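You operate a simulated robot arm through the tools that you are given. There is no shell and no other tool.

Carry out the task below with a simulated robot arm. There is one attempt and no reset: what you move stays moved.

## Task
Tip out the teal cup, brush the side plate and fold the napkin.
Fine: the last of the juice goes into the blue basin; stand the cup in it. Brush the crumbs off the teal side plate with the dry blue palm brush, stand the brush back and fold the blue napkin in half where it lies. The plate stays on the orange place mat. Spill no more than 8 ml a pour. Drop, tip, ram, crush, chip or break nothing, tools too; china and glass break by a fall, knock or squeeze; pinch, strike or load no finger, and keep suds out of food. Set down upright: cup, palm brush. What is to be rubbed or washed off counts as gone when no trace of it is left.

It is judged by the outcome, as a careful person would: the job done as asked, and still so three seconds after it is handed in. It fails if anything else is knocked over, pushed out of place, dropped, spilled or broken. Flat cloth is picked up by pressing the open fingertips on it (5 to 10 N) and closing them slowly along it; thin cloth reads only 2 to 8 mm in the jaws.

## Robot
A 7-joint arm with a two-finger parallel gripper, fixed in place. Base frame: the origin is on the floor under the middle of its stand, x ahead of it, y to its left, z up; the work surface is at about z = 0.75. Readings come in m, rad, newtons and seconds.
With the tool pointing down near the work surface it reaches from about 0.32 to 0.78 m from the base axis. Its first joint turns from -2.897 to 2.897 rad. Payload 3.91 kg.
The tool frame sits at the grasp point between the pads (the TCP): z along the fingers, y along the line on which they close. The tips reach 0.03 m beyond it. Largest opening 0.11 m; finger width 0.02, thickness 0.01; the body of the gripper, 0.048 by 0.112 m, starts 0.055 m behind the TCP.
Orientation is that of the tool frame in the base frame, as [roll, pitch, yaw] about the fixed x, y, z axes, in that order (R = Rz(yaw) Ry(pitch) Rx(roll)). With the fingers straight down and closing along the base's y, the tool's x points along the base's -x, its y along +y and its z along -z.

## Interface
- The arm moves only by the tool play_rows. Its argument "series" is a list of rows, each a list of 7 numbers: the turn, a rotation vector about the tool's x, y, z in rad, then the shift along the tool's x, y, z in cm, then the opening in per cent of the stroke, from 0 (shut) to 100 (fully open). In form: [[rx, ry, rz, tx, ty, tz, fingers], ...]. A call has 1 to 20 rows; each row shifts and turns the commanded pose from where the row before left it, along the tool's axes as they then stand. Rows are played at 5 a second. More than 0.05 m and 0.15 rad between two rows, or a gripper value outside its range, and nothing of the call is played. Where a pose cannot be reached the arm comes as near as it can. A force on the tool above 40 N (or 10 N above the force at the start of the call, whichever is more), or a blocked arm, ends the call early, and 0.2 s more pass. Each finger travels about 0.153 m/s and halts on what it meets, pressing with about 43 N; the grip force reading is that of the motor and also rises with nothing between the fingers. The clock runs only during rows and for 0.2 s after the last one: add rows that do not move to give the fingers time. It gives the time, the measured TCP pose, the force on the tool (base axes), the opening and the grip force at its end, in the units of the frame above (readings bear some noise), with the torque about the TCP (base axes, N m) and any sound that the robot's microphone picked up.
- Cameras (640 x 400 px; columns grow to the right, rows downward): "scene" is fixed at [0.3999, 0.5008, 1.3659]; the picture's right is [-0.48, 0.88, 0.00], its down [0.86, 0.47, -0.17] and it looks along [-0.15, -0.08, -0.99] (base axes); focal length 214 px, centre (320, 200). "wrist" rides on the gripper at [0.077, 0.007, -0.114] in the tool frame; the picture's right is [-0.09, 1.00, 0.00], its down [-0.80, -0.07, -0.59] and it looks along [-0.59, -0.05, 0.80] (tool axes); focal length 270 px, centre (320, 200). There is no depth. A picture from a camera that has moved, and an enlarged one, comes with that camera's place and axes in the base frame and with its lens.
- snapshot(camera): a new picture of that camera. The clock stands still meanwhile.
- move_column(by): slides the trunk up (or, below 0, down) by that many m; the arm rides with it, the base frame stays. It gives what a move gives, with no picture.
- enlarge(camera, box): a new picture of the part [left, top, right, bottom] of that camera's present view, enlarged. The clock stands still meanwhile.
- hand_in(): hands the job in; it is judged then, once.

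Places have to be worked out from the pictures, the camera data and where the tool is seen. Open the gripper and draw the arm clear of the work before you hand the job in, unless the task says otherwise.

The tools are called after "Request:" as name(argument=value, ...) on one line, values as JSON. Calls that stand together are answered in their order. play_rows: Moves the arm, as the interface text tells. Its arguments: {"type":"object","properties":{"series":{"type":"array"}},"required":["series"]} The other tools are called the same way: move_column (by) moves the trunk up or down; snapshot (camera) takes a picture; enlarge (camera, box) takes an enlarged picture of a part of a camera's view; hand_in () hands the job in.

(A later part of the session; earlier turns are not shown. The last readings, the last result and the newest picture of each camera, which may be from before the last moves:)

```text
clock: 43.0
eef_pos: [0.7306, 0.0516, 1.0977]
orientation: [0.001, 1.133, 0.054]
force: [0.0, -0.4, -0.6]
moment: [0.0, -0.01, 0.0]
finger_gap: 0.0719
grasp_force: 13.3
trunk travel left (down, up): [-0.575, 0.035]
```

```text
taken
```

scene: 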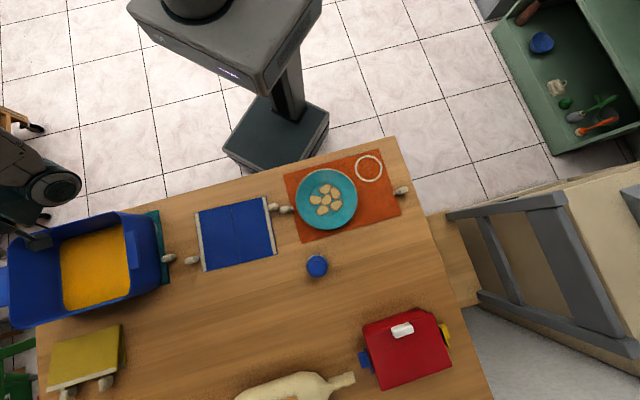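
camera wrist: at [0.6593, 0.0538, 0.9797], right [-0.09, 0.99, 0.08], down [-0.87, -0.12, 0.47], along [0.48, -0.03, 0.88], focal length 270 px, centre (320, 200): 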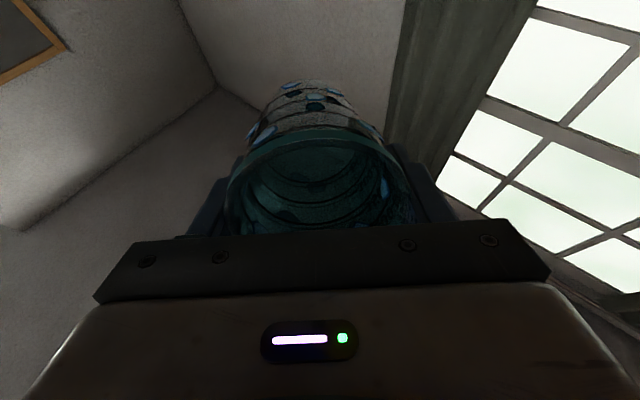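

The basin now shows the yellow juice and the glass looks empty. I check both closely for leftovers and spills.

Request:
enlarge(camera="scene", box=[0, 190, 200, 330])

Request:
enlarge(camera="wrist", box=[220, 80, 420, 240])

```text
2.86 times, centred on (100, 260) of scene
camera zoom: at [0.3999, 0.5008, 1.3659], right [-0.48, 0.88, 0.0], down [0.86, 0.47, -0.17], along [-0.15, -0.08, -0.99], focal length 613 px, centre (949, 29)
```

zoom: 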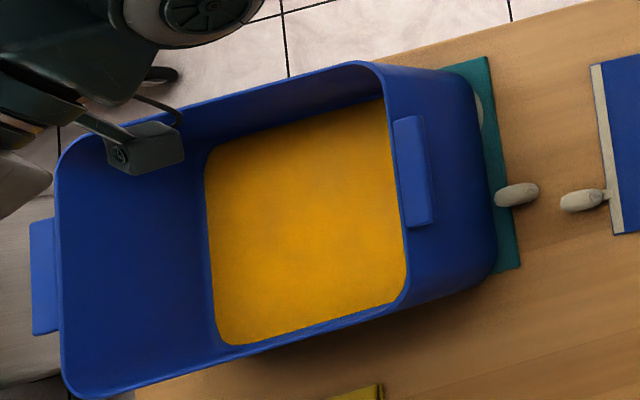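

```text
2.50 times, centred on (320, 160) of wrist
camera zoom: at [0.6593, 0.0538, 0.9797], right [-0.09, 0.99, 0.08], down [-0.87, -0.12, 0.47], along [0.48, -0.03, 0.88], focal length 676 px, centre (320, 300)
```

zoom: 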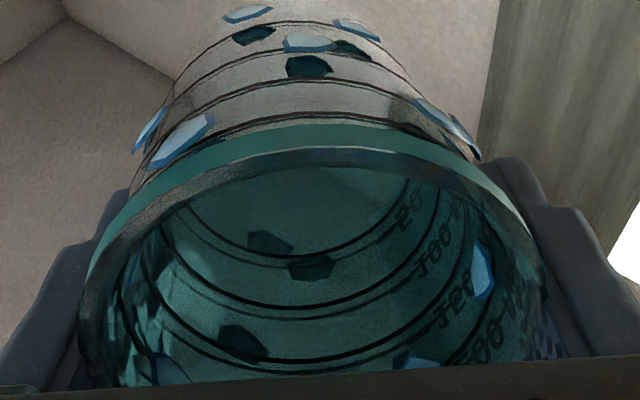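

The glass is empty, the juice lies only in the basin and no spill shows on table or floor. I turn the glass back upright over the basin.

Request:
play_rows(series=[[0, 0.05, 0, 0, 0, 0, 64.1], [0, 0.1, 0, 0, 0, 0, 64.1], [0, 0.12, 0, 0, 0, 0, 64.1], [0, 0.12, 0, 0, 0, 0, 64.1], [0, 0.12, 0, 0, 0, 0, 64.1], [0, 0.12, 0, 0, 0, 0, 64.1], [0, 0.12, 0, 0, 0, 0, 64.1], [0, 0.12, 0, 0, 0, 0, 64.1], [0, 0.12, 0, 0, 0, 0, 64.1], [0, 0.12, 0, 0, 0, 0, 64.1], [0, 0.12, 0, 0, 0, 0, 64.1], [0, 0.12, 0, 0, 0, 0, 64.1], [0, 0.12, 0, 0, 0, 0, 64.1], [0, 0.12, 0, 0, 0, 0, 64.1], [0, 0.12, 0, 0, 0, 0, 64.1], [0, 0.12, 0, 0, 0, 0, 64.1], [0, 0.1, 0, 0, 0, 0, 64.1], [0, 0.05, 0, 0, 0, 0, 64.1], [0, 0.029, 0, 0, 0, 0, 64.1], [0, 0, 0, 0, 0, 0, 64.1]])

Request:
snapshot(camera="wrist")

Request:
enlarge(camera="wrist", box=[220, 80, 420, 240])

```text
clock: 47.2
eef_pos: [0.7332, 0.0519, 1.0975]
orientation: [3.14, 0.0, -3.086]
force: [-0.1, -0.4, -1.3]
moment: [0.0, 0.02, -0.01]
finger_gap: 0.072
grasp_force: 13.6
trunk travel left (down, up): [-0.575, 0.035]
```

```text
taken
camera wrist: at [0.6541, 0.0539, 1.2126], right [0.03, 1.0, 0.0], down [0.8, -0.03, 0.59], along [0.59, -0.02, -0.81], focal length 270 px, centre (320, 200)
```

wrist: 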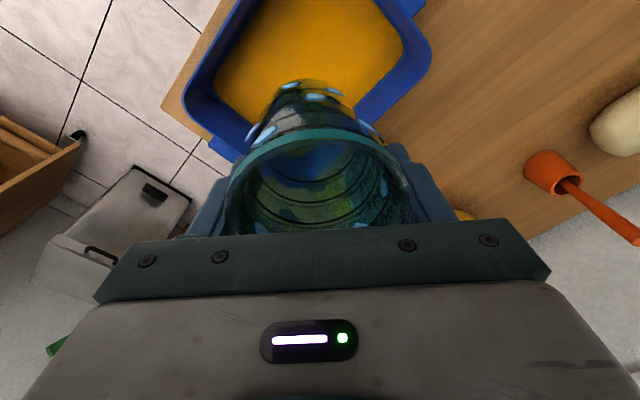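

```text
2.50 times, centred on (320, 160) of wrist
camera zoom: at [0.6541, 0.0539, 1.2126], right [0.03, 1.0, 0.0], down [0.8, -0.03, 0.59], along [0.59, -0.02, -0.81], focal length 676 px, centre (320, 300)
```

zoom: 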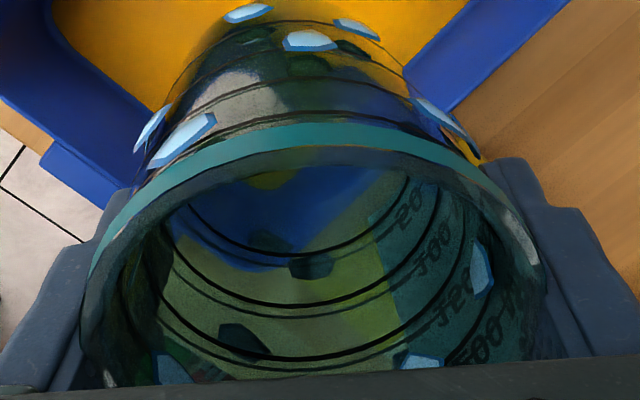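

The glass is upright again and empty, and the juice sheet shows the basin floor centred at about (0.735, 0.03). I shift over (0.72, 0.03), take out the glass's slight lean of about 3 degrees, and lower it into the basin to a few centimetres above the floor.

Request:
play_rows(series=[[-0.03, 0, 0, 0.7, -1.1, 0, 64.1], [-0.03, 0, 0, 0.67, -1.03, 1.0, 64.1], [0, 0, 0, 0, 0, 2.5, 64.1], [0, 0, 0, 0, 0, 3.0, 64.1], [0, 0, 0, 0, 0, 3.0, 64.1], [0, 0, 0, 0, 0, 3.0, 64.1], [0, 0, 0, 0, 0, 3.0, 64.1], [0, 0, 0, 0, 0, 3.0, 64.1], [0, 0, 0, 0, 0, 2.5, 64.1], [0, 0, 0, 0, 0, 2.0, 64.1], [0, 0, 0, 0, 0, 1.0, 64.1], [0, 0, 0, 0, 0, 0, 64.1]])

Request:
snapshot(camera="wrist")

Request:
enlarge(camera="scene", box=[0, 190, 200, 330])

```text
clock: 49.8
eef_pos: [0.7173, 0.0433, 0.8573]
orientation: [3.083, -0.003, -3.087]
force: [0.1, 0.2, -1.5]
moment: [0.0, 0.01, 0.01]
finger_gap: 0.0718
grasp_force: 13.1
trunk travel left (down, up): [-0.575, 0.035]
```

```text
taken
camera wrist: at [0.6406, 0.0383, 0.9722], right [0.03, 1.0, 0.06], down [0.81, -0.06, 0.59], along [0.59, 0.03, -0.81], focal length 270 px, centre (320, 200)
```

wrist: 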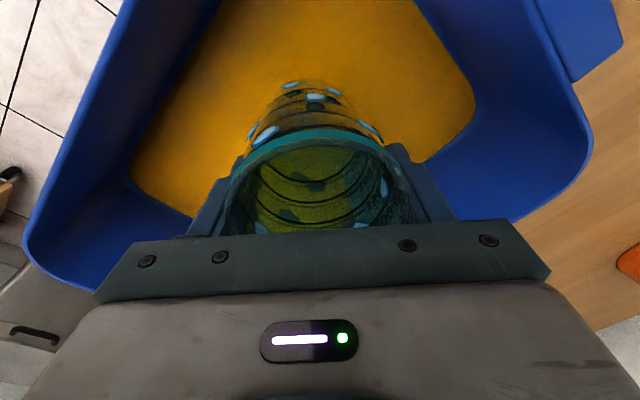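

```text
2.86 times, centred on (100, 260) of scene
camera zoom: at [0.3999, 0.5008, 1.3659], right [-0.48, 0.88, 0.0], down [0.86, 0.47, -0.17], along [-0.15, -0.08, -0.99], focal length 613 px, centre (949, 29)
```

zoom: 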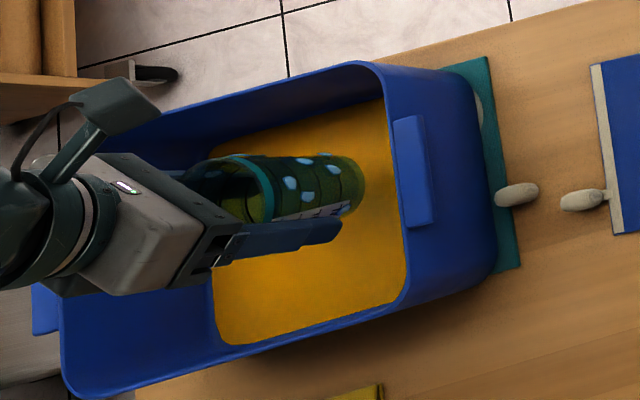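

The glass hangs inside the basin, clear of its walls, about 3 cm above the floor. I lower it slowly by 2 cm first.

Request:
play_rows(series=[[0, 0, 0, 0, 0, 0.5, 64.1], [0, 0, 0, 0, 0, 0.5, 64.1], [0, 0, 0, 0, 0, 0.4, 64.1], [0, 0, 0, 0, 0, 0.3, 64.1], [0, 0, 0, 0, 0, 0.2, 64.1], [0, 0, 0, 0, 0, 0.1, 64.1], [0, 0, 0, 0, 0, 0, 64.1]])

Request:
enlarge(camera="scene", box=[40, 210, 150, 300])

```text
clock: 51.4
eef_pos: [0.7188, 0.0446, 0.8379]
orientation: [3.083, -0.002, -3.088]
force: [0.2, 0.3, 0.3]
moment: [0.0, 0.0, -0.03]
finger_gap: 0.0719
grasp_force: 13.4
trunk travel left (down, up): [-0.575, 0.035]
```

```text
4.44 times, centred on (95, 255) of scene
camera zoom: at [0.3999, 0.5008, 1.3659], right [-0.48, 0.88, 0.0], down [0.86, 0.47, -0.17], along [-0.15, -0.08, -0.99], focal length 953 px, centre (1320, -44)
```

zoom: 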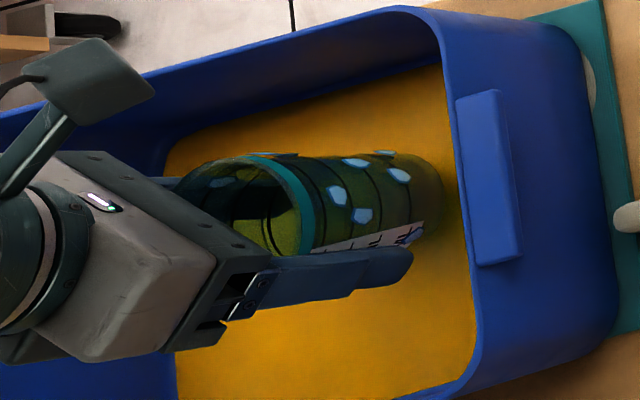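

No contact yet (force within noise). I lower on in 2 mm rows, watching the force.

Request:
play_rows(series=[[0, 0, 0, 0, 0, 0.2, 64.1], [0, 0, 0, 0, 0, 0.2, 64.1], [0, 0, 0, 0, 0, 0.2, 64.1], [0, 0, 0, 0, 0, 0.1, 64.1], [0, 0, 0, 0, 0, 0, 64.1]])

```text
clock: 52.6
eef_pos: [0.7182, 0.0451, 0.8298]
orientation: [3.082, -0.003, -3.086]
force: [-0.3, 0.4, -0.6]
moment: [0.02, 0.03, -0.02]
finger_gap: 0.0717
grasp_force: 13.3
trunk travel left (down, up): [-0.575, 0.035]
```

Request:
play_rows(series=[[0, 0, 0, 0, 0, 0.15, 64.1], [0, 0, 0, 0, 0, 0.15, 64.1], [0, 0, 0, 0, 0, 0.1, 64.1], [0, 0, 0, 0, 0, 0.1, 64.1], [0, 0, 0, 0, 0, 0, 64.1]])

Request:
enlarge(camera="wrist", box=[220, 80, 420, 240])

```text
clock: 53.8
eef_pos: [0.7182, 0.0445, 0.8246]
orientation: [3.081, -0.002, -3.086]
force: [0.4, -0.1, -0.8]
moment: [0.04, 0.02, 0.01]
finger_gap: 0.0717
grasp_force: 13.4
trunk travel left (down, up): [-0.575, 0.035]
```

```text
2.50 times, centred on (320, 160) of wrist
camera zoom: at [0.6403, 0.0409, 0.9405], right [0.03, 1.0, 0.06], down [0.81, -0.06, 0.59], along [0.59, 0.03, -0.81], focal length 676 px, centre (320, 300)
```

zoom: 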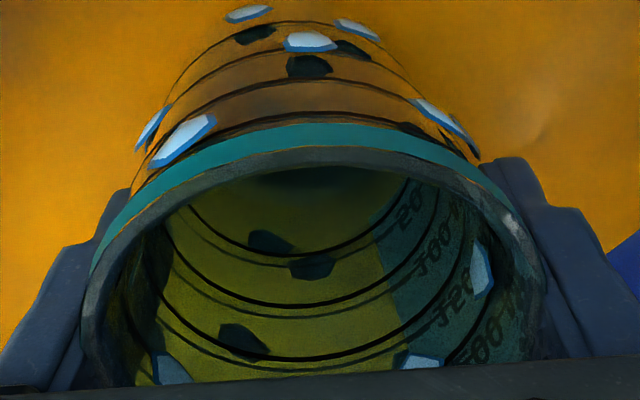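

Still hanging free. I keep lowering in 1 mm rows.

Request:
play_rows(series=[[0, 0, 0, 0, 0, 0.1, 64.1], [0, 0, 0, 0, 0, 0.1, 64.1], [0, 0, 0, 0, 0, 0.1, 64.1], [0, 0, 0, 0, 0, 0.1, 64.1], [0, 0, 0, 0, 0, 0, 64.1]])

```text
clock: 55.0
eef_pos: [0.7178, 0.0466, 0.8217]
orientation: [3.082, 0.0, -3.087]
force: [0.5, 0.2, -1.2]
moment: [0.02, 0.02, 0.0]
finger_gap: 0.0719
grasp_force: 13.4
trunk travel left (down, up): [-0.575, 0.035]
```

Request:
play_rows(series=[[0, 0, 0, 0, 0, 0.15, 64.1], [0, 0, 0, 0, 0, 0.15, 64.1], [0, 0, 0, 0, 0, 0.15, 64.1], [0, 0, 0, 0, 0, 0.15, 64.1], [0, 0, 0, 0, 0, 0, 64.1]])

```text
clock: 56.2
eef_pos: [0.7174, 0.0452, 0.8152]
orientation: [3.081, 0.0, -3.087]
force: [-1.8, -0.4, 3.8]
moment: [-0.01, 0.05, 0.01]
finger_gap: 0.072
grasp_force: 13.4
trunk travel left (down, up): [-0.575, 0.035]
```

The upward force of about 4 to 5 N shows the glass has met the basin floor. I open the fingers gradually by a little so that it settles.

Request:
play_rows(series=[[0, 0, 0, 0, 0, 0, 65], [0, 0, 0, 0, 0, 0, 66], [0, 0, 0, 0, 0, 0, 67], [0, 0, 0, 0, 0, 0, 68], [0, 0, 0, 0, 0, 0, 70], [0, 0, 0, 0, 0, 0, 70]])

Request:
snapshot(camera="wrist")

Request:
enlarge(camera="scene", box=[40, 210, 150, 300])

```text
clock: 57.6
eef_pos: [0.718, 0.0449, 0.8168]
orientation: [3.083, -0.002, -3.088]
force: [1.0, -0.4, 1.2]
moment: [0.01, -0.01, 0.04]
finger_gap: 0.0766
grasp_force: 0.1
trunk travel left (down, up): [-0.575, 0.035]
```

```text
taken
camera wrist: at [0.6408, 0.0408, 0.9311], right [0.03, 1.0, 0.06], down [0.81, -0.06, 0.59], along [0.59, 0.03, -0.81], focal length 270 px, centre (320, 200)
```

wrist: 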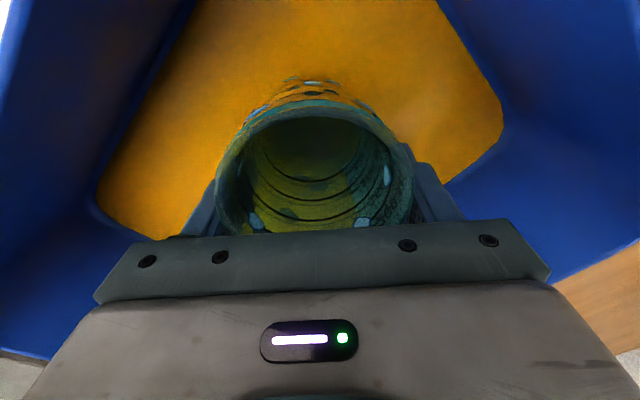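

```text
4.44 times, centred on (95, 255) of scene
camera zoom: at [0.3999, 0.5008, 1.3659], right [-0.48, 0.88, 0.0], down [0.86, 0.47, -0.17], along [-0.15, -0.08, -0.99], focal length 953 px, centre (1320, -44)
```

zoom: 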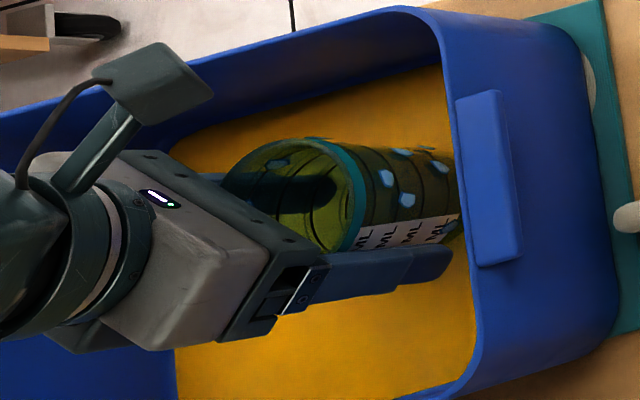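

The glass stands free between the pads. I open a little more, square the tool up and raise straight up clear of it.

Request:
play_rows(series=[[0, 0, 0, 0, 0, 0, 76], [0, 0, 0, 0, 0, 0, 82], [0, 0, 0, 0, 0, 0, 86], [0.03, 0, 0, 0, 0, 0, 86], [0.03, 0, 0, 0, 0, 0, 86], [0, 0, 0, 0, 0, 0, 86]])

Request:
snapshot(camera="wrist")

Request:
enlarge(camera="scene", box=[40, 210, 150, 300])

```text
clock: 59.0
eef_pos: [0.7186, 0.0457, 0.8157]
orientation: [3.141, -0.003, -3.085]
force: [-0.2, 0.0, 0.1]
moment: [0.03, -0.03, 0.05]
finger_gap: 0.0949
grasp_force: 0.1
trunk travel left (down, up): [-0.575, 0.035]
```

```text
taken
camera wrist: at [0.6403, 0.0482, 0.9307], right [0.03, 1.0, 0.0], down [0.8, -0.03, 0.59], along [0.59, -0.02, -0.8], focal length 270 px, centre (320, 200)
```

wrist: 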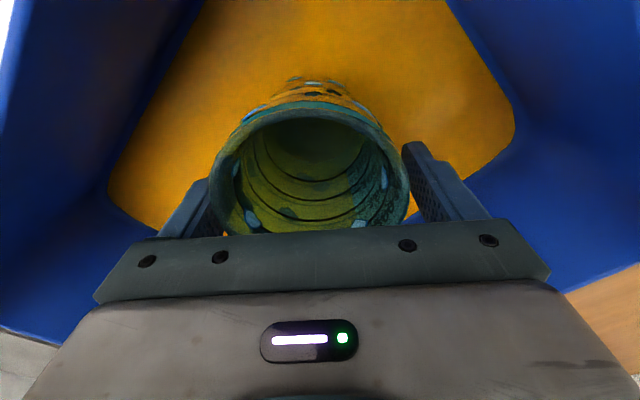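

```text
4.44 times, centred on (95, 255) of scene
camera zoom: at [0.3999, 0.5008, 1.3659], right [-0.48, 0.88, 0.0], down [0.86, 0.47, -0.17], along [-0.15, -0.08, -0.99], focal length 953 px, centre (1320, -44)
```

zoom: 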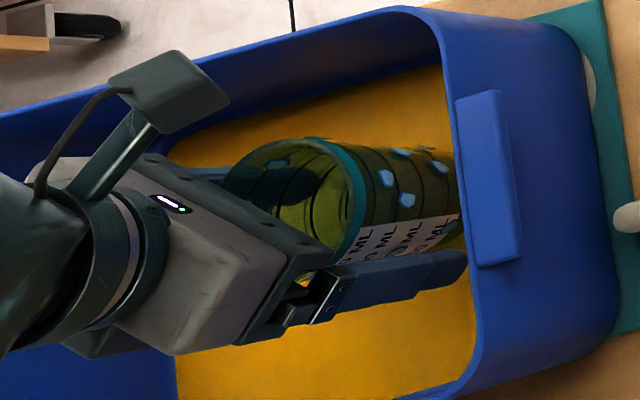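

The glass stands clear of both fingers. I raise the gripper straight up out of the basin.

Request:
play_rows(series=[[0, 0, 0, 0, 0, -1.0, 86], [0, 0, 0, 0, 0, -2.0, 86], [0, 0, 0, 0, 0, -3.0, 86], [0, 0, 0, 0, 0, -4.0, 86], [0, 0, 0, 0, 0, -4.0, 86], [0, 0, 0, 0, 0, -4.0, 86], [0, 0, 0, 0, 0, -4.0, 86], [0, 0, 0, 0, 0, -2.0, 86], [0, 0, 0, 0, 0, 0, 86]])

Request:
snapshot(camera="wrist")

Request:
enlarge(camera="scene", box=[40, 210, 150, 300])

```text
clock: 61.0
eef_pos: [0.7192, 0.0451, 1.0582]
orientation: [-3.14, -0.001, -3.088]
force: [0.4, 0.3, 1.0]
moment: [-0.03, -0.01, -0.01]
finger_gap: 0.0944
grasp_force: 0.0
trunk travel left (down, up): [-0.575, 0.035]
```

```text
taken
camera wrist: at [0.6418, 0.0478, 1.1726], right [0.03, 1.0, 0.0], down [0.8, -0.03, 0.59], along [0.59, -0.02, -0.8], focal length 270 px, centre (320, 200)
```

wrist: 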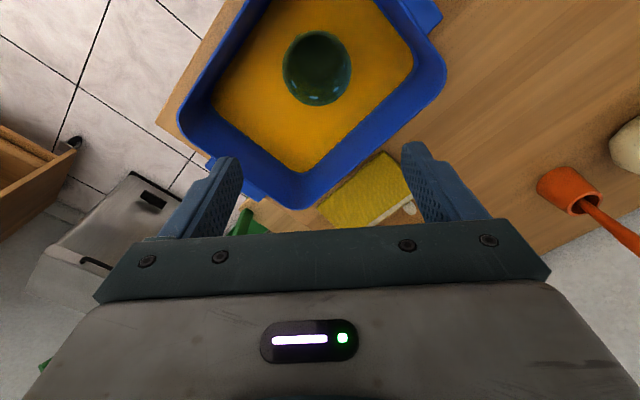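

```text
4.44 times, centred on (95, 255) of scene
camera zoom: at [0.3999, 0.5008, 1.3659], right [-0.48, 0.88, 0.0], down [0.86, 0.47, -0.17], along [-0.15, -0.08, -0.99], focal length 953 px, centre (1320, -44)
```

zoom: 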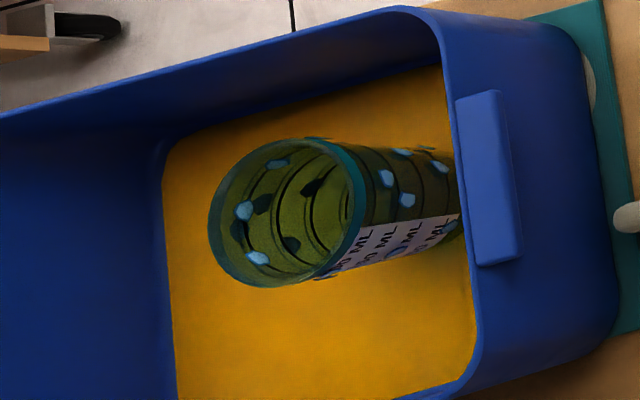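

The glass stands upright in the juice in the basin, and no spill shows around. Next is the brush: I turn the tool and move to a viewpoint from which the wrist camera sees it.

Request:
play_rows(series=[[0, 0, -0.1317, 0, 0, 0, 100], [0, 0, -0.1317, 0, 0, 0, 100], [0, 0, -0.1317, 0, 0, 0, 100], [0, 0, -0.1317, 0, 0, 0, 100], [0, 0, -0.1317, 0, 0, 0, 100], [0, 0, -0.1317, 0, 0, 0, 100], [0, 0, 0, -0.26, 4.235, 0.483, 100], [0, 0, 0, -0.26, 4.235, 0.483, 100], [0, 0, 0, -0.26, 4.235, 0.483, 100], [0, 0, 0, -0.26, 4.235, 0.483, 100], [0, 0, 0, -0.26, 4.235, 0.483, 100], [0, 0, 0, -0.26, 4.235, 0.483, 100], [0, 0, 0, -0.26, 4.235, 0.483, 100], [0, 0, 0, -0.26, 4.235, 0.483, 100], [0, 0, 0, -0.26, 4.235, 0.483, 100], [0, 0, 0, -0.26, 4.235, 0.483, 100], [0, 0, 0, -0.26, 4.235, 0.483, 100], [0, 0, 0, -0.26, 4.235, 0.483, 100], [0, 0, 0, 0, 0, 0, 100]])

Request:
snapshot(camera="wrist")

Request:
snapshot(camera="scene")

```text
clock: 65.0
eef_pos: [0.3526, 0.4035, 0.999]
orientation: [-3.141, 0.001, -2.298]
force: [-0.1, -0.1, 0.9]
moment: [0.0, 0.01, 0.0]
finger_gap: 0.1099
grasp_force: 0.0
trunk travel left (down, up): [-0.575, 0.035]
```

```text
taken
camera wrist: at [0.2973, 0.3518, 1.1141], right [-0.69, 0.73, 0.0], down [0.59, 0.55, 0.59], along [0.43, 0.41, -0.8], focal length 270 px, centre (320, 200)
```

wrist: 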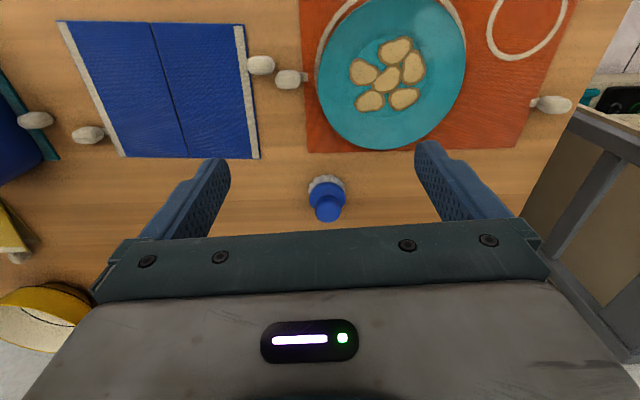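

```text
taken
```

scene: 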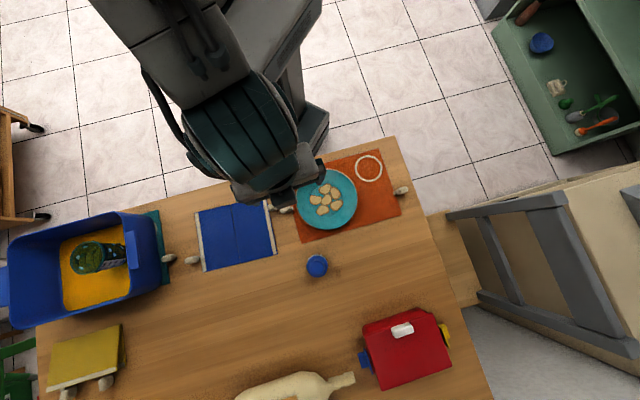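

The brush, plate and napkin are in view. I enlarge each.

Request:
enlarge(camera="wrist", box=[280, 160, 370, 230])

Request:
enlarge(camera="wrist", box=[290, 0, 480, 160])

Request:
enlarge(camera="wrist", box=[50, 10, 320, 170])

```text
5.71 times, centred on (325, 195) of wrist
camera zoom: at [0.2973, 0.3518, 1.1141], right [-0.69, 0.73, 0.0], down [0.59, 0.55, 0.59], along [0.43, 0.41, -0.8], focal length 1544 px, centre (291, 229)
```

zoom: 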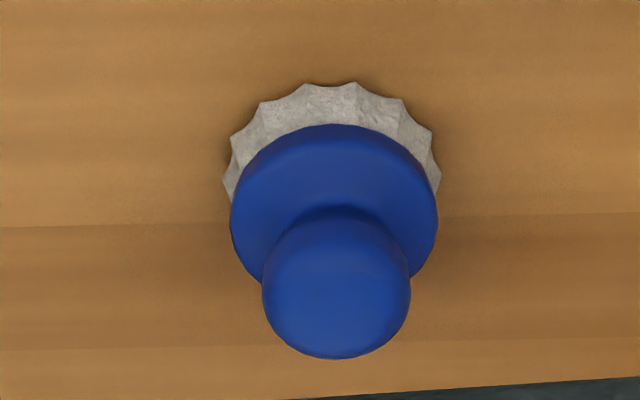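

```text
2.50 times, centred on (385, 80) of wrist
camera zoom: at [0.2973, 0.3518, 1.1141], right [-0.69, 0.73, 0.0], down [0.59, 0.55, 0.59], along [0.43, 0.41, -0.8], focal length 676 px, centre (158, 500)
```

zoom: 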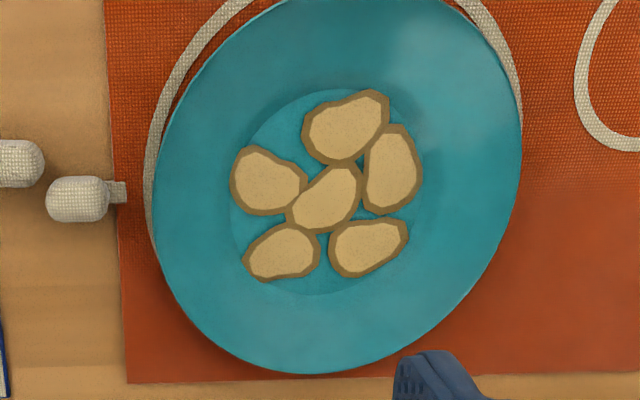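

```text
2.37 times, centred on (185, 90) of wrist
camera zoom: at [0.2973, 0.3518, 1.1141], right [-0.69, 0.73, 0.0], down [0.59, 0.55, 0.59], along [0.43, 0.41, -0.8], focal length 641 px, centre (640, 461)
```

zoom: 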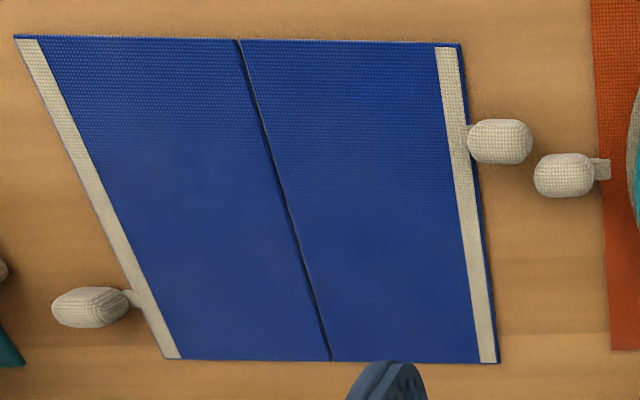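

The brush has a knob about 38 mm wide (z about 0.78 to 0.82) on a 55 mm disc, at about (0.468, 0.530). I move the open gripper above it at z = 0.92.

Request:
play_rows(series=[[0, 0, 0, -3.424, -0.042, 1.58, 100], [0, 0, 0, -3.424, -0.042, 1.58, 100], [0, 0, 0, -3.424, -0.042, 1.58, 100], [0, 0, 0, -3.424, -0.042, 1.58, 100], [0, 0, 0, -3.424, -0.042, 1.58, 80], [0, 0, 0, 0, 0, 0, 70], [0, 0, 0, 0, 0, 0, 70]])

Request:
snapshot(camera="wrist")

Request:
snapshot(camera="scene")

```text
clock: 66.6
eef_pos: [0.472, 0.5338, 0.9216]
orientation: [3.141, 0.0, -2.297]
force: [0.3, 0.5, 0.0]
moment: [0.0, -0.02, 0.04]
finger_gap: 0.077
grasp_force: 0.1
trunk travel left (down, up): [-0.575, 0.035]
```

```text
taken
camera wrist: at [0.4152, 0.4809, 1.0372], right [-0.69, 0.73, 0.0], down [0.58, 0.55, 0.59], along [0.43, 0.41, -0.8], focal length 270 px, centre (320, 200)
```

wrist: 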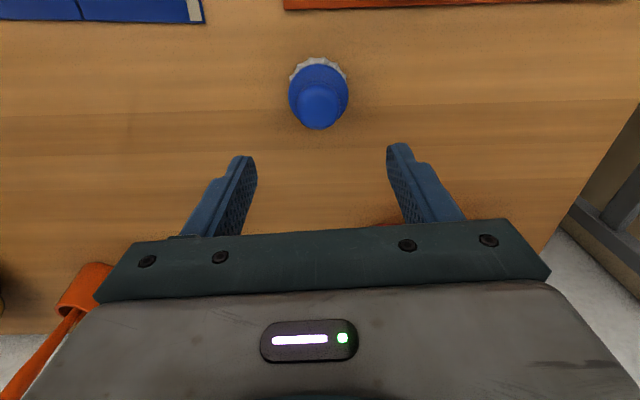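

```text
taken
```

scene: 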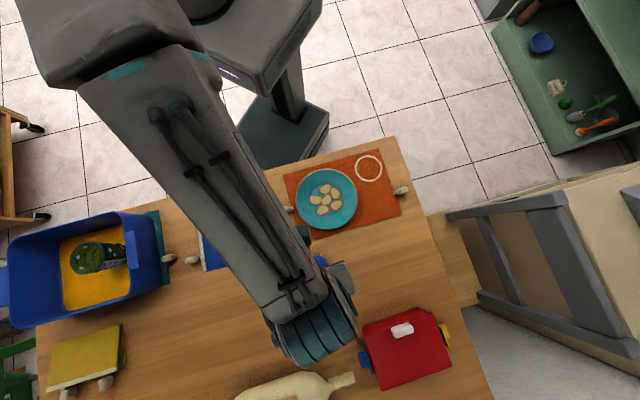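

The knob projects to about 7 mm inward of the tool axis, i.e. at (0.467, 0.529). I correct for that and lower to z = 0.835.

Request:
play_rows(series=[[0, 0, 0, 0.7, 0, 0, 70], [0, 0, 0, 0, 0, 2.5, 70], [0, 0, 0, 0, 0, 2.5, 70], [0, 0, 0, 0, 0, 2.0, 65], [0, 0, 0, 0, 0, 1.6, 60], [0, 0, 0, 0, 0, 0, 60]])

Request:
snapshot(camera="wrist")

Request:
enlarge(camera="wrist", box=[220, 80, 420, 240])

```text
clock: 68.0
eef_pos: [0.4669, 0.5287, 0.8328]
orientation: [3.141, 0.0, -2.296]
force: [0.5, -0.3, -0.6]
moment: [0.02, -0.02, -0.03]
finger_gap: 0.0663
grasp_force: 0.0
trunk travel left (down, up): [-0.575, 0.035]
```

```text
taken
camera wrist: at [0.4104, 0.475, 0.9477], right [-0.69, 0.73, 0.0], down [0.58, 0.55, 0.59], along [0.43, 0.41, -0.8], focal length 270 px, centre (320, 200)
```

wrist: 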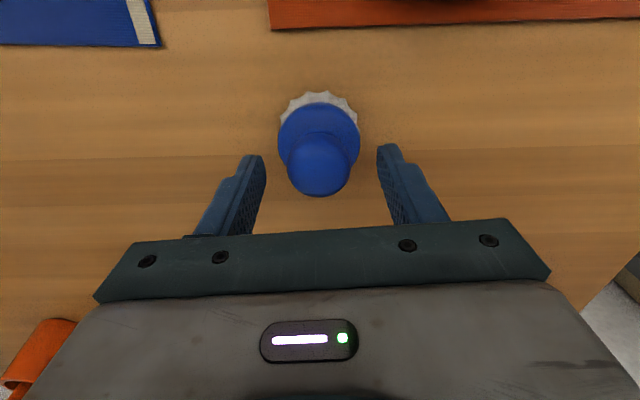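

```text
2.50 times, centred on (320, 160) of wrist
camera zoom: at [0.4104, 0.475, 0.9477], right [-0.69, 0.73, 0.0], down [0.58, 0.55, 0.59], along [0.43, 0.41, -0.8], focal length 676 px, centre (320, 300)
```

zoom: 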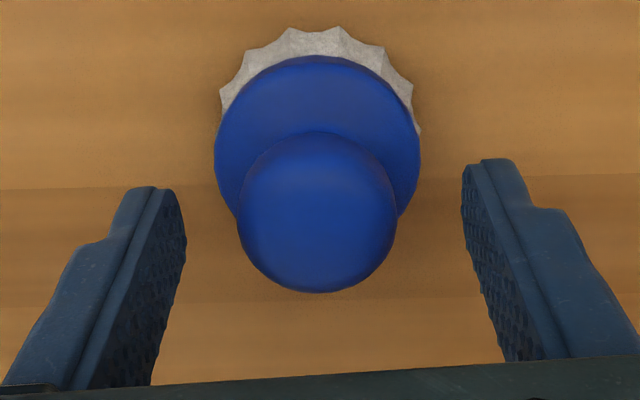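

The knob is centred between the fingers, its middle near z = 0.805 and the disc top below about 0.78. I lower to z = 0.816 and close down on the knob in steps.

Request:
play_rows(series=[[0, 0, 0, 0, 0, 0.9, 60], [0, 0, 0, 0, 0, 0.8, 60], [0, 0, 0, 0, 0, 0, 52], [0, 0, 0, 0, 0, 0, 46], [0, 0, 0, 0, 0, 0, 42], [0, 0, 0, 0, 0, 0, 39], [0, 0, 0, 0, 0, 0, 37], [0, 0, 0, 0, 0, 0, 37]])

Request:
enlarge(camera="wrist", box=[220, 80, 420, 240])

```text
clock: 69.8
eef_pos: [0.4677, 0.5292, 0.8157]
orientation: [3.141, -0.003, -2.296]
force: [0.0, 0.1, -0.1]
moment: [0.01, 0.02, -0.04]
finger_gap: 0.0409
grasp_force: 0.0
trunk travel left (down, up): [-0.575, 0.035]
```

```text
2.50 times, centred on (320, 160) of wrist
camera zoom: at [0.4116, 0.4756, 0.9314], right [-0.69, 0.73, 0.0], down [0.58, 0.55, 0.59], along [0.43, 0.41, -0.8], focal length 676 px, centre (320, 300)
```

zoom: 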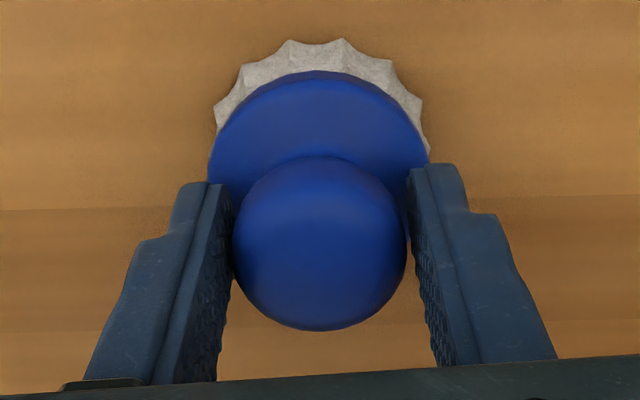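

The round knob sits evenly between the pads with about 1.5 mm on each side. I close gently onto it.

Request:
play_rows(series=[[0, 0, 0, 0, 0, 0, 36], [0, 0, 0, 0, 0, 0, 35], [0, 0, 0, 0, 0, 0, 34], [0, 0, 0, 0, 0, 0, 33.5], [0, 0, 0, 0, 0, 0, 33.5]])

```text
clock: 71.0
eef_pos: [0.4674, 0.529, 0.816]
orientation: [3.141, 0.0, -2.297]
force: [-0.1, 0.2, -0.2]
moment: [0.0, -0.04, 0.03]
finger_gap: 0.0379
grasp_force: 1.1
trunk travel left (down, up): [-0.575, 0.035]
```

The gap stays at 37.9 mm against a command of 36.9 mm, so the pads touch the knob. I tighten a bit more.

Request:
play_rows(series=[[0, 0, 0, 0, 0, 0, 33], [0, 0, 0, 0, 0, 0, 32.5], [0, 0, 0, 0, 0, 0, 32.5], [0, 0, 0, 0, 0, 0, 32.5]])

```text
clock: 72.0
eef_pos: [0.469, 0.5301, 0.8156]
orientation: [-3.141, 0.0, -2.298]
force: [0.7, 0.1, 0.7]
moment: [-0.05, -0.08, 0.02]
finger_gap: 0.0369
grasp_force: 42.8
trunk travel left (down, up): [-0.575, 0.035]
```

The knob is gripped at about 43 N. I lift the brush a few centimetres and look.

Request:
play_rows(series=[[0, 0, 0, 0, 0, -0.5, 32.5], [0, 0, 0, 0, 0, -1.0, 32.5], [0, 0, 0, 0, 0, -2.0, 32.5], [0, 0, 0, 0, 0, -2.5, 32.5], [0, 0, 0, 0, 0, -2.0, 32.5], [0, 0, 0, 0, 0, 0, 32.5]])

Request:
snapshot(camera="wrist")

Request:
enlarge(camera="wrist", box=[220, 80, 420, 240])

```text
clock: 73.4
eef_pos: [0.4658, 0.5289, 0.8956]
orientation: [3.141, -0.001, -2.297]
force: [-0.3, 0.1, -0.7]
moment: [0.0, 0.01, 0.0]
finger_gap: 0.0368
grasp_force: 28.8
trunk travel left (down, up): [-0.575, 0.035]
```

```text
taken
camera wrist: at [0.4106, 0.4753, 1.0115], right [-0.69, 0.73, 0.0], down [0.58, 0.55, 0.59], along [0.43, 0.41, -0.81], focal length 270 px, centre (320, 200)
```

wrist: 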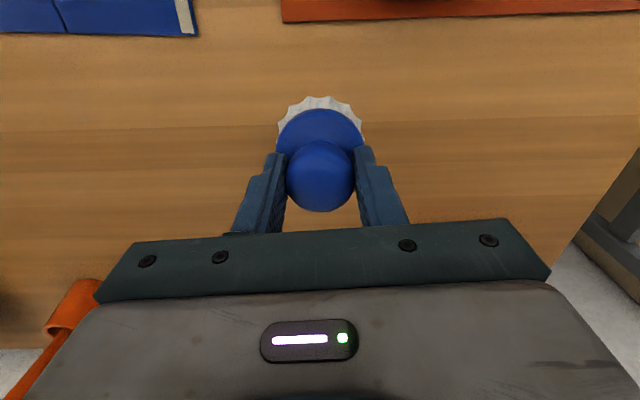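

```text
2.50 times, centred on (320, 160) of wrist
camera zoom: at [0.4106, 0.4753, 1.0115], right [-0.69, 0.73, 0.0], down [0.58, 0.55, 0.59], along [0.43, 0.41, -0.81], focal length 676 px, centre (320, 300)
```

zoom: 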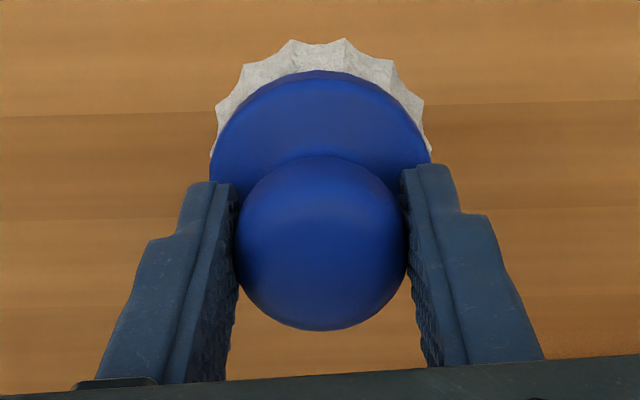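

The brush hangs straight in the grip, with the bristles about 66 mm below the TCP. I carry it over the middle of the plate at about (0.296, 0.467).

Request:
play_rows(series=[[0, 0, 0, 1.5, 0.8, -0.2, 32.5], [0, 0, 0, 3.18, 1.7, 0, 32.5], [0, 0, 0, 3.18, 1.7, 0, 32.5], [0, 0, 0, 3.18, 1.7, 0, 32.5], [0, 0, 0, 3.18, 1.7, 0, 32.5], [0, 0, 0, 1.69, 0.9, 0, 32.5], [0, 0, 0, 0, 0, 0, 32.5]])

Request:
snapshot(camera="wrist")

Request:
snapshot(camera="scene")

```text
clock: 75.0
eef_pos: [0.2998, 0.464, 0.8985]
orientation: [-3.141, 0.0, -2.297]
force: [-0.8, 0.2, -0.7]
moment: [0.03, -0.01, -0.01]
finger_gap: 0.037
grasp_force: 43.1
trunk travel left (down, up): [-0.575, 0.035]
```

```text
taken
camera wrist: at [0.2425, 0.4106, 1.0138], right [-0.69, 0.73, 0.0], down [0.59, 0.55, 0.59], along [0.43, 0.41, -0.8], focal length 270 px, centre (320, 200)
```

wrist: 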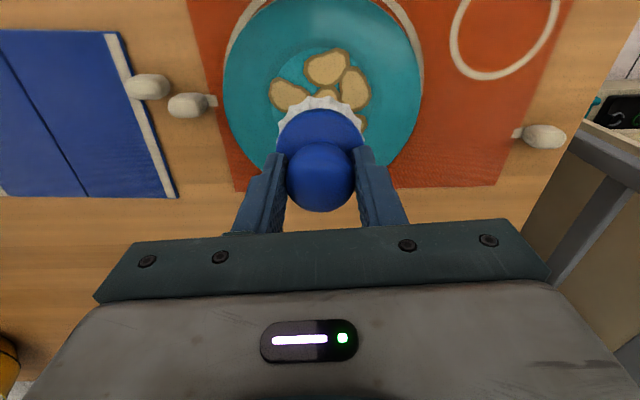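

```text
taken
```

scene: 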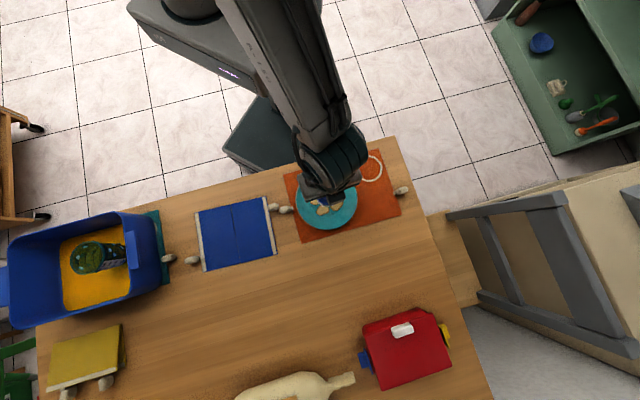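

The picture agrees with my crumb positions (one in the middle at (0.296, 0.467), five around at 31 mm). I centre over the middle crumb and lower until the bristles are about 1 cm above the plate.

Request:
play_rows(series=[[0, 0, 0, 0, 0.42, 1.0, 32.5], [0, 0, 0, 0, 0, 2.0, 32.5], [0, 0, 0, 0, 0, 2.0, 32.5], [0, 0, 0, 0, 0, 1.0, 32.5], [0, 0, 0, 0, 0, 0.4, 32.5], [0, 0, 0, 0, 0, 0, 32.5]])

Request:
enlarge(camera="wrist", box=[200, 40, 440, 230])

```text
clock: 76.4
eef_pos: [0.2955, 0.4668, 0.8328]
orientation: [-3.14, 0.0, -2.296]
force: [0.4, -0.3, -1.1]
moment: [0.01, 0.02, 0.0]
finger_gap: 0.037
grasp_force: 28.6
trunk travel left (down, up): [-0.575, 0.035]
```

```text
2.11 times, centred on (320, 135) of wrist
camera zoom: at [0.2401, 0.4144, 0.9489], right [-0.69, 0.73, 0.0], down [0.58, 0.55, 0.59], along [0.43, 0.41, -0.8], focal length 569 px, centre (320, 337)
```

zoom: 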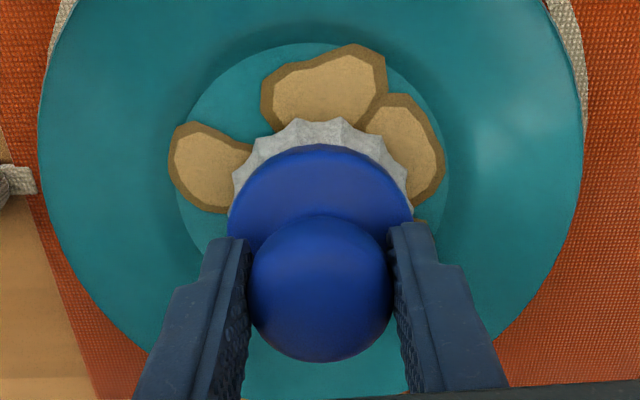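

The bristles are just above the middle crumb. I lower in small steps until the force shows contact.

Request:
play_rows(series=[[0, 0, 0, 0, 0, 0.2, 32.5], [0, 0, 0, 0, 0, 0.2, 32.5], [0, 0, 0, 0, 0, 0.1, 32.5], [0, 0, 0, 0, 0, 0, 32.5]])

```text
clock: 77.4
eef_pos: [0.2956, 0.4687, 0.8296]
orientation: [-3.141, -0.003, -2.295]
force: [-0.3, -0.5, -0.6]
moment: [0.0, 0.0, 0.0]
finger_gap: 0.0366
grasp_force: 42.5
trunk travel left (down, up): [-0.575, 0.035]
```

Request:
play_rows(series=[[0, 0, 0, 0, 0, 0.1, 32.5], [0, 0, 0, 0, 0, 0.1, 32.5], [0, 0, 0, 0, 0, 0.1, 32.5], [0, 0, 0, 0, 0, 0, 32.5]])

```text
clock: 78.4
eef_pos: [0.2963, 0.4687, 0.8258]
orientation: [3.142, -0.001, -2.297]
force: [-0.7, 0.0, 1.0]
moment: [-0.02, -0.03, 0.0]
finger_gap: 0.0366
grasp_force: 43.3
trunk travel left (down, up): [-0.575, 0.035]
```

Request:
play_rows(series=[[0, 0, 0, 0, 0, 0.1, 32.5], [0, 0, 0, 0, 0, 0.1, 32.5], [0, 0, 0, 0, 0, 0, 32.5]])

```text
clock: 79.2
eef_pos: [0.2965, 0.4682, 0.8244]
orientation: [3.141, 0.0, -2.296]
force: [-0.2, -1.2, 3.4]
moment: [-0.08, -0.02, 0.02]
finger_gap: 0.0364
grasp_force: 42.9
trunk travel left (down, up): [-0.575, 0.035]
```

Contact at about 4 N with the TCP at 0.824. I rub back and forth along the finger axis over the middle and watch the force.

Request:
play_rows(series=[[0, 0, 0, 0, 0.6, 0, 32.5], [0, 0, 0, 0, 0.6, 0, 32.5], [0, 0, 0, 0, 0.6, 0, 32.5], [0, 0, 0, 0, -0.9, 0, 32.5], [0, 0, 0, 0, -0.9, 0, 32.5], [0, 0, 0, 0, -0.9, 0, 32.5], [0, 0, 0, 0, -0.9, 0, 32.5], [0, 0, 0, 0, 0.9, 0, 32.5], [0, 0, 0, 0, 0.9, 0, 32.5], [0, 0, 0, 0, 0, 0, 32.5]])

Request:
enlarge(camera="wrist", box=[200, 40, 440, 230])

```text
clock: 81.4
eef_pos: [0.2946, 0.4671, 0.8248]
orientation: [3.141, 0.0, -2.298]
force: [0.8, 0.4, -0.7]
moment: [0.0, -0.01, -0.04]
finger_gap: 0.0369
grasp_force: 43.3
trunk travel left (down, up): [-0.575, 0.035]
```

```text
2.11 times, centred on (320, 135) of wrist
camera zoom: at [0.2382, 0.4142, 0.9394], right [-0.69, 0.73, 0.0], down [0.59, 0.55, 0.59], along [0.43, 0.41, -0.8], focal length 569 px, centre (320, 337)
```

zoom: 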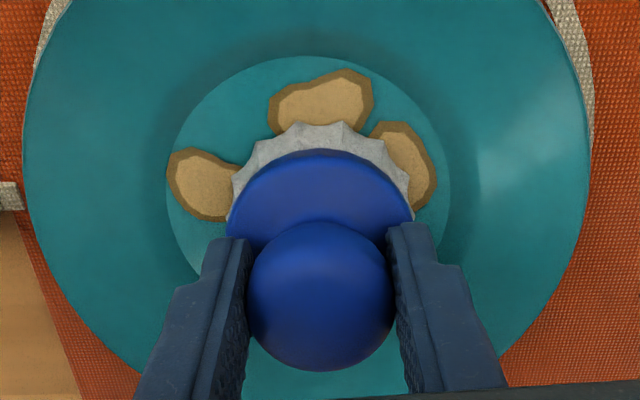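

The crumbs the bristles crossed have shrunk, so rubbing works, but the contact went light. I press about 1.5 mm lower and scrub a wider pattern within the plate's flat well.

Request:
play_rows(series=[[0, 0, 0, 0, 0, 0.15, 32.5], [0, 0, 0, 0, 0.95, 0, 32.5], [0, 0, 0, 0, 0.95, 0, 32.5], [0, 0, 0, -0.75, -0.2, 0, 32.5], [0, 0, 0, 0, -1.13, 0, 32.5], [0, 0, 0, 0, -1.13, 0, 32.5], [0, 0, 0, 0, -1.14, 0, 32.5], [0, 0, 0, -0.75, 0.5, 0, 32.5], [0, 0, 0, 0, 1.2, 0, 32.5], [0, 0, 0, 0, 1.2, 0, 32.5], [0, 0, 0, 0, 0, 0, 32.5]])

Request:
enlarge(camera="wrist", box=[200, 40, 440, 230])

```text
clock: 83.8
eef_pos: [0.2944, 0.4876, 0.8231]
orientation: [3.14, -0.003, -2.296]
force: [1.1, -1.5, 1.9]
moment: [-0.12, -0.13, -0.04]
finger_gap: 0.0371
grasp_force: 43.6
trunk travel left (down, up): [-0.575, 0.035]
```

```text
2.11 times, centred on (320, 135) of wrist
camera zoom: at [0.2383, 0.4346, 0.9381], right [-0.69, 0.73, 0.0], down [0.59, 0.55, 0.59], along [0.43, 0.41, -0.8], focal length 569 px, centre (320, 337)
```

zoom: 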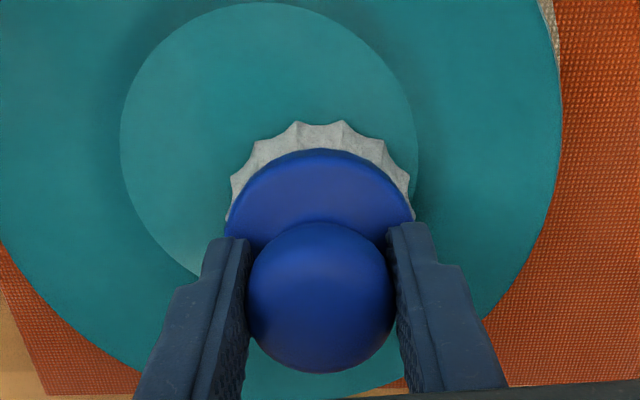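

The near half of the well is clean already. I scrub the outer part and the remaining lines of the pattern, ending at the centre.

Request:
play_rows(series=[[0, 0, 0, -0.4, -0.6, 0, 32.5], [0, 0, 0, 0, -1.2, 0, 32.5], [0, 0, 0, 0.4, -0.6, 0, 32.5], [0, 0, 0, 0.75, -0.5, 0, 32.5], [0, 0, 0, 0.75, 0, 0, 32.5], [0, 0, 0, 0.75, 0, 0, 32.5], [0, 0, 0, 0, 1.13, 0, 32.5], [0, 0, 0, 0, 1.13, 0, 32.5], [0, 0, 0, 0, 1.14, 0, 32.5], [0, 0, 0, 0.75, -0.5, 0, 32.5], [0, 0, 0, 0, -1.2, 0, 32.5], [0, 0, 0, 0, -1.2, 0, 32.5], [0, 0, 0, 0.4, 0.6, 0, 32.5], [0, 0, 0, 0, 1.2, 0, 32.5], [0, 0, 0, -0.95, -0.3, 0, 32.5], [0, 0, 0, -0.95, -0.3, 0, 32.5], [0, 0, 0, 0, 0, 0, 32.5]])

Request:
snapshot(camera="wrist")

```text
clock: 87.4
eef_pos: [0.2983, 0.4667, 0.8229]
orientation: [3.14, -0.002, -2.297]
force: [-0.1, 0.2, -0.4]
moment: [0.01, -0.01, 0.0]
finger_gap: 0.0368
grasp_force: 42.7
trunk travel left (down, up): [-0.575, 0.035]
```

```text
taken
camera wrist: at [0.2401, 0.4141, 0.9384], right [-0.69, 0.73, 0.0], down [0.59, 0.55, 0.59], along [0.43, 0.41, -0.81], focal length 270 px, centre (320, 200)
```

wrist: 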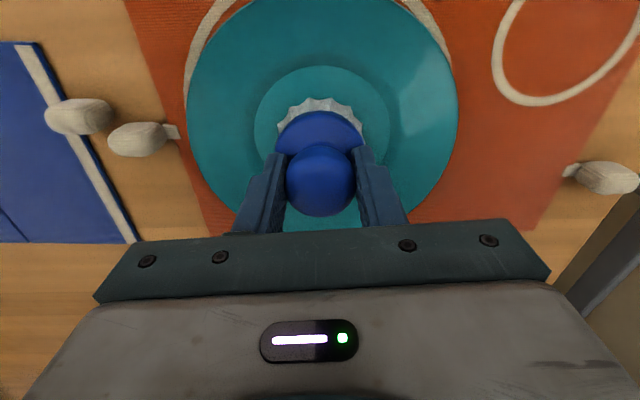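

The visible part of the well is clean. I lift the brush and carry it back above its own place, so the scene camera can see the whole plate before I set the brush down.

Request:
play_rows(series=[[0, 0, 0, 0, 0, -1.0, 32.5], [0, 0, 0, 0, 0, -2.0, 32.5], [0, 0, 0, 0, 0, -2.5, 32.5], [0, 0, 0, 0, 0, -2.0, 32.5], [0, 0, 0, -1.5, -0.8, 0, 32.5], [0, 0, 0, -3.18, -1.7, 0, 32.5], [0, 0, 0, -3.18, -1.7, 0, 32.5], [0, 0, 0, -3.18, -1.7, 0, 32.5], [0, 0, 0, -3.18, -1.7, 0, 32.5], [0, 0, 0, -1.69, -0.9, 0, 32.5], [0, 0, 0, 0, 0, 0, 32.5]])

Request:
enlarge(camera="scene", box=[270, 130, 430, 250])

Request:
snapshot(camera="wrist")

```text
clock: 89.8
eef_pos: [0.4657, 0.5308, 0.9001]
orientation: [3.141, -0.001, -2.296]
force: [-0.6, -0.3, -0.1]
moment: [-0.01, 0.02, 0.03]
finger_gap: 0.0368
grasp_force: 43.2
trunk travel left (down, up): [-0.575, 0.035]
```

```text
3.33 times, centred on (350, 190) of scene
camera zoom: at [0.3999, 0.5008, 1.3659], right [-0.48, 0.88, 0.0], down [0.86, 0.47, -0.17], along [-0.15, -0.08, -0.99], focal length 715 px, centre (220, 233)
```

zoom: 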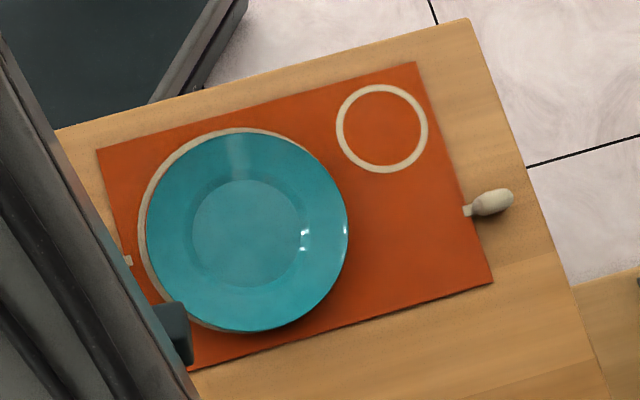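

```text
taken
camera wrist: at [0.4092, 0.4772, 1.0151], right [-0.69, 0.73, 0.0], down [0.59, 0.55, 0.59], along [0.43, 0.41, -0.81], focal length 270 px, centre (320, 200)
```

wrist: 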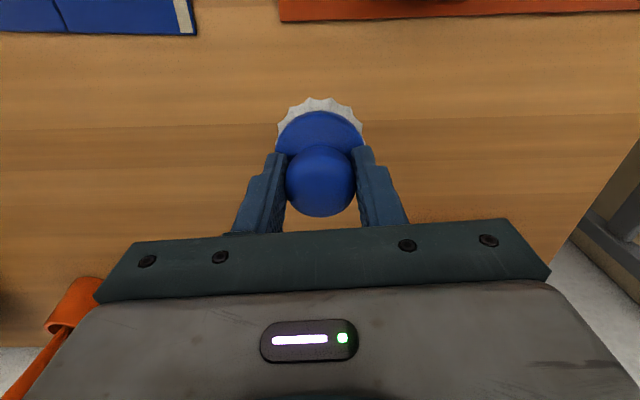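

The plate is clean all over and still sits on its mat. I undo the 4 mm offset, so the brush is above its original spot, and lower it to just above the table.

Request:
play_rows(series=[[0, 0, 0, 0, -0.42, 0, 32.5], [0, 0, 0, 0, 0, 2.0, 32.5], [0, 0, 0, 0, 0, 2.5, 32.5], [0, 0, 0, 0, 0, 2.0, 32.5], [0, 0, 0, 0, 0, 1.0, 32.5], [0, 0, 0, 0, 0, 0.3, 32.5], [0, 0, 0, 0, 0, 0, 32.5]])

Request:
enlarge(camera="wrist", box=[220, 80, 420, 240])

```text
clock: 91.4
eef_pos: [0.4691, 0.5293, 0.8183]
orientation: [3.141, -0.002, -2.296]
force: [-0.6, 0.0, -1.3]
moment: [0.04, -0.03, 0.01]
finger_gap: 0.0369
grasp_force: 42.6
trunk travel left (down, up): [-0.575, 0.035]
```

```text
2.50 times, centred on (320, 160) of wrist
camera zoom: at [0.4121, 0.4758, 0.9344], right [-0.69, 0.73, 0.0], down [0.58, 0.55, 0.59], along [0.43, 0.41, -0.8], focal length 676 px, centre (320, 300)
```

zoom: 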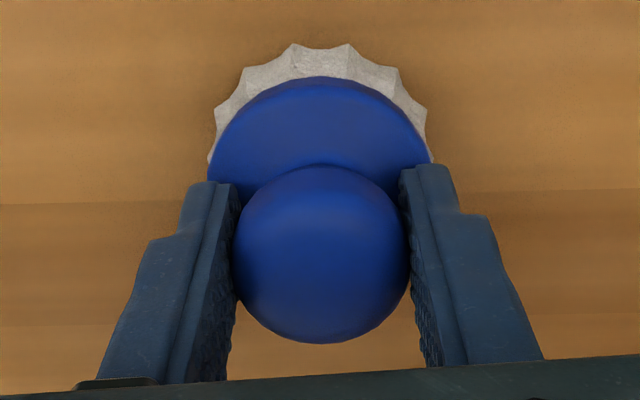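

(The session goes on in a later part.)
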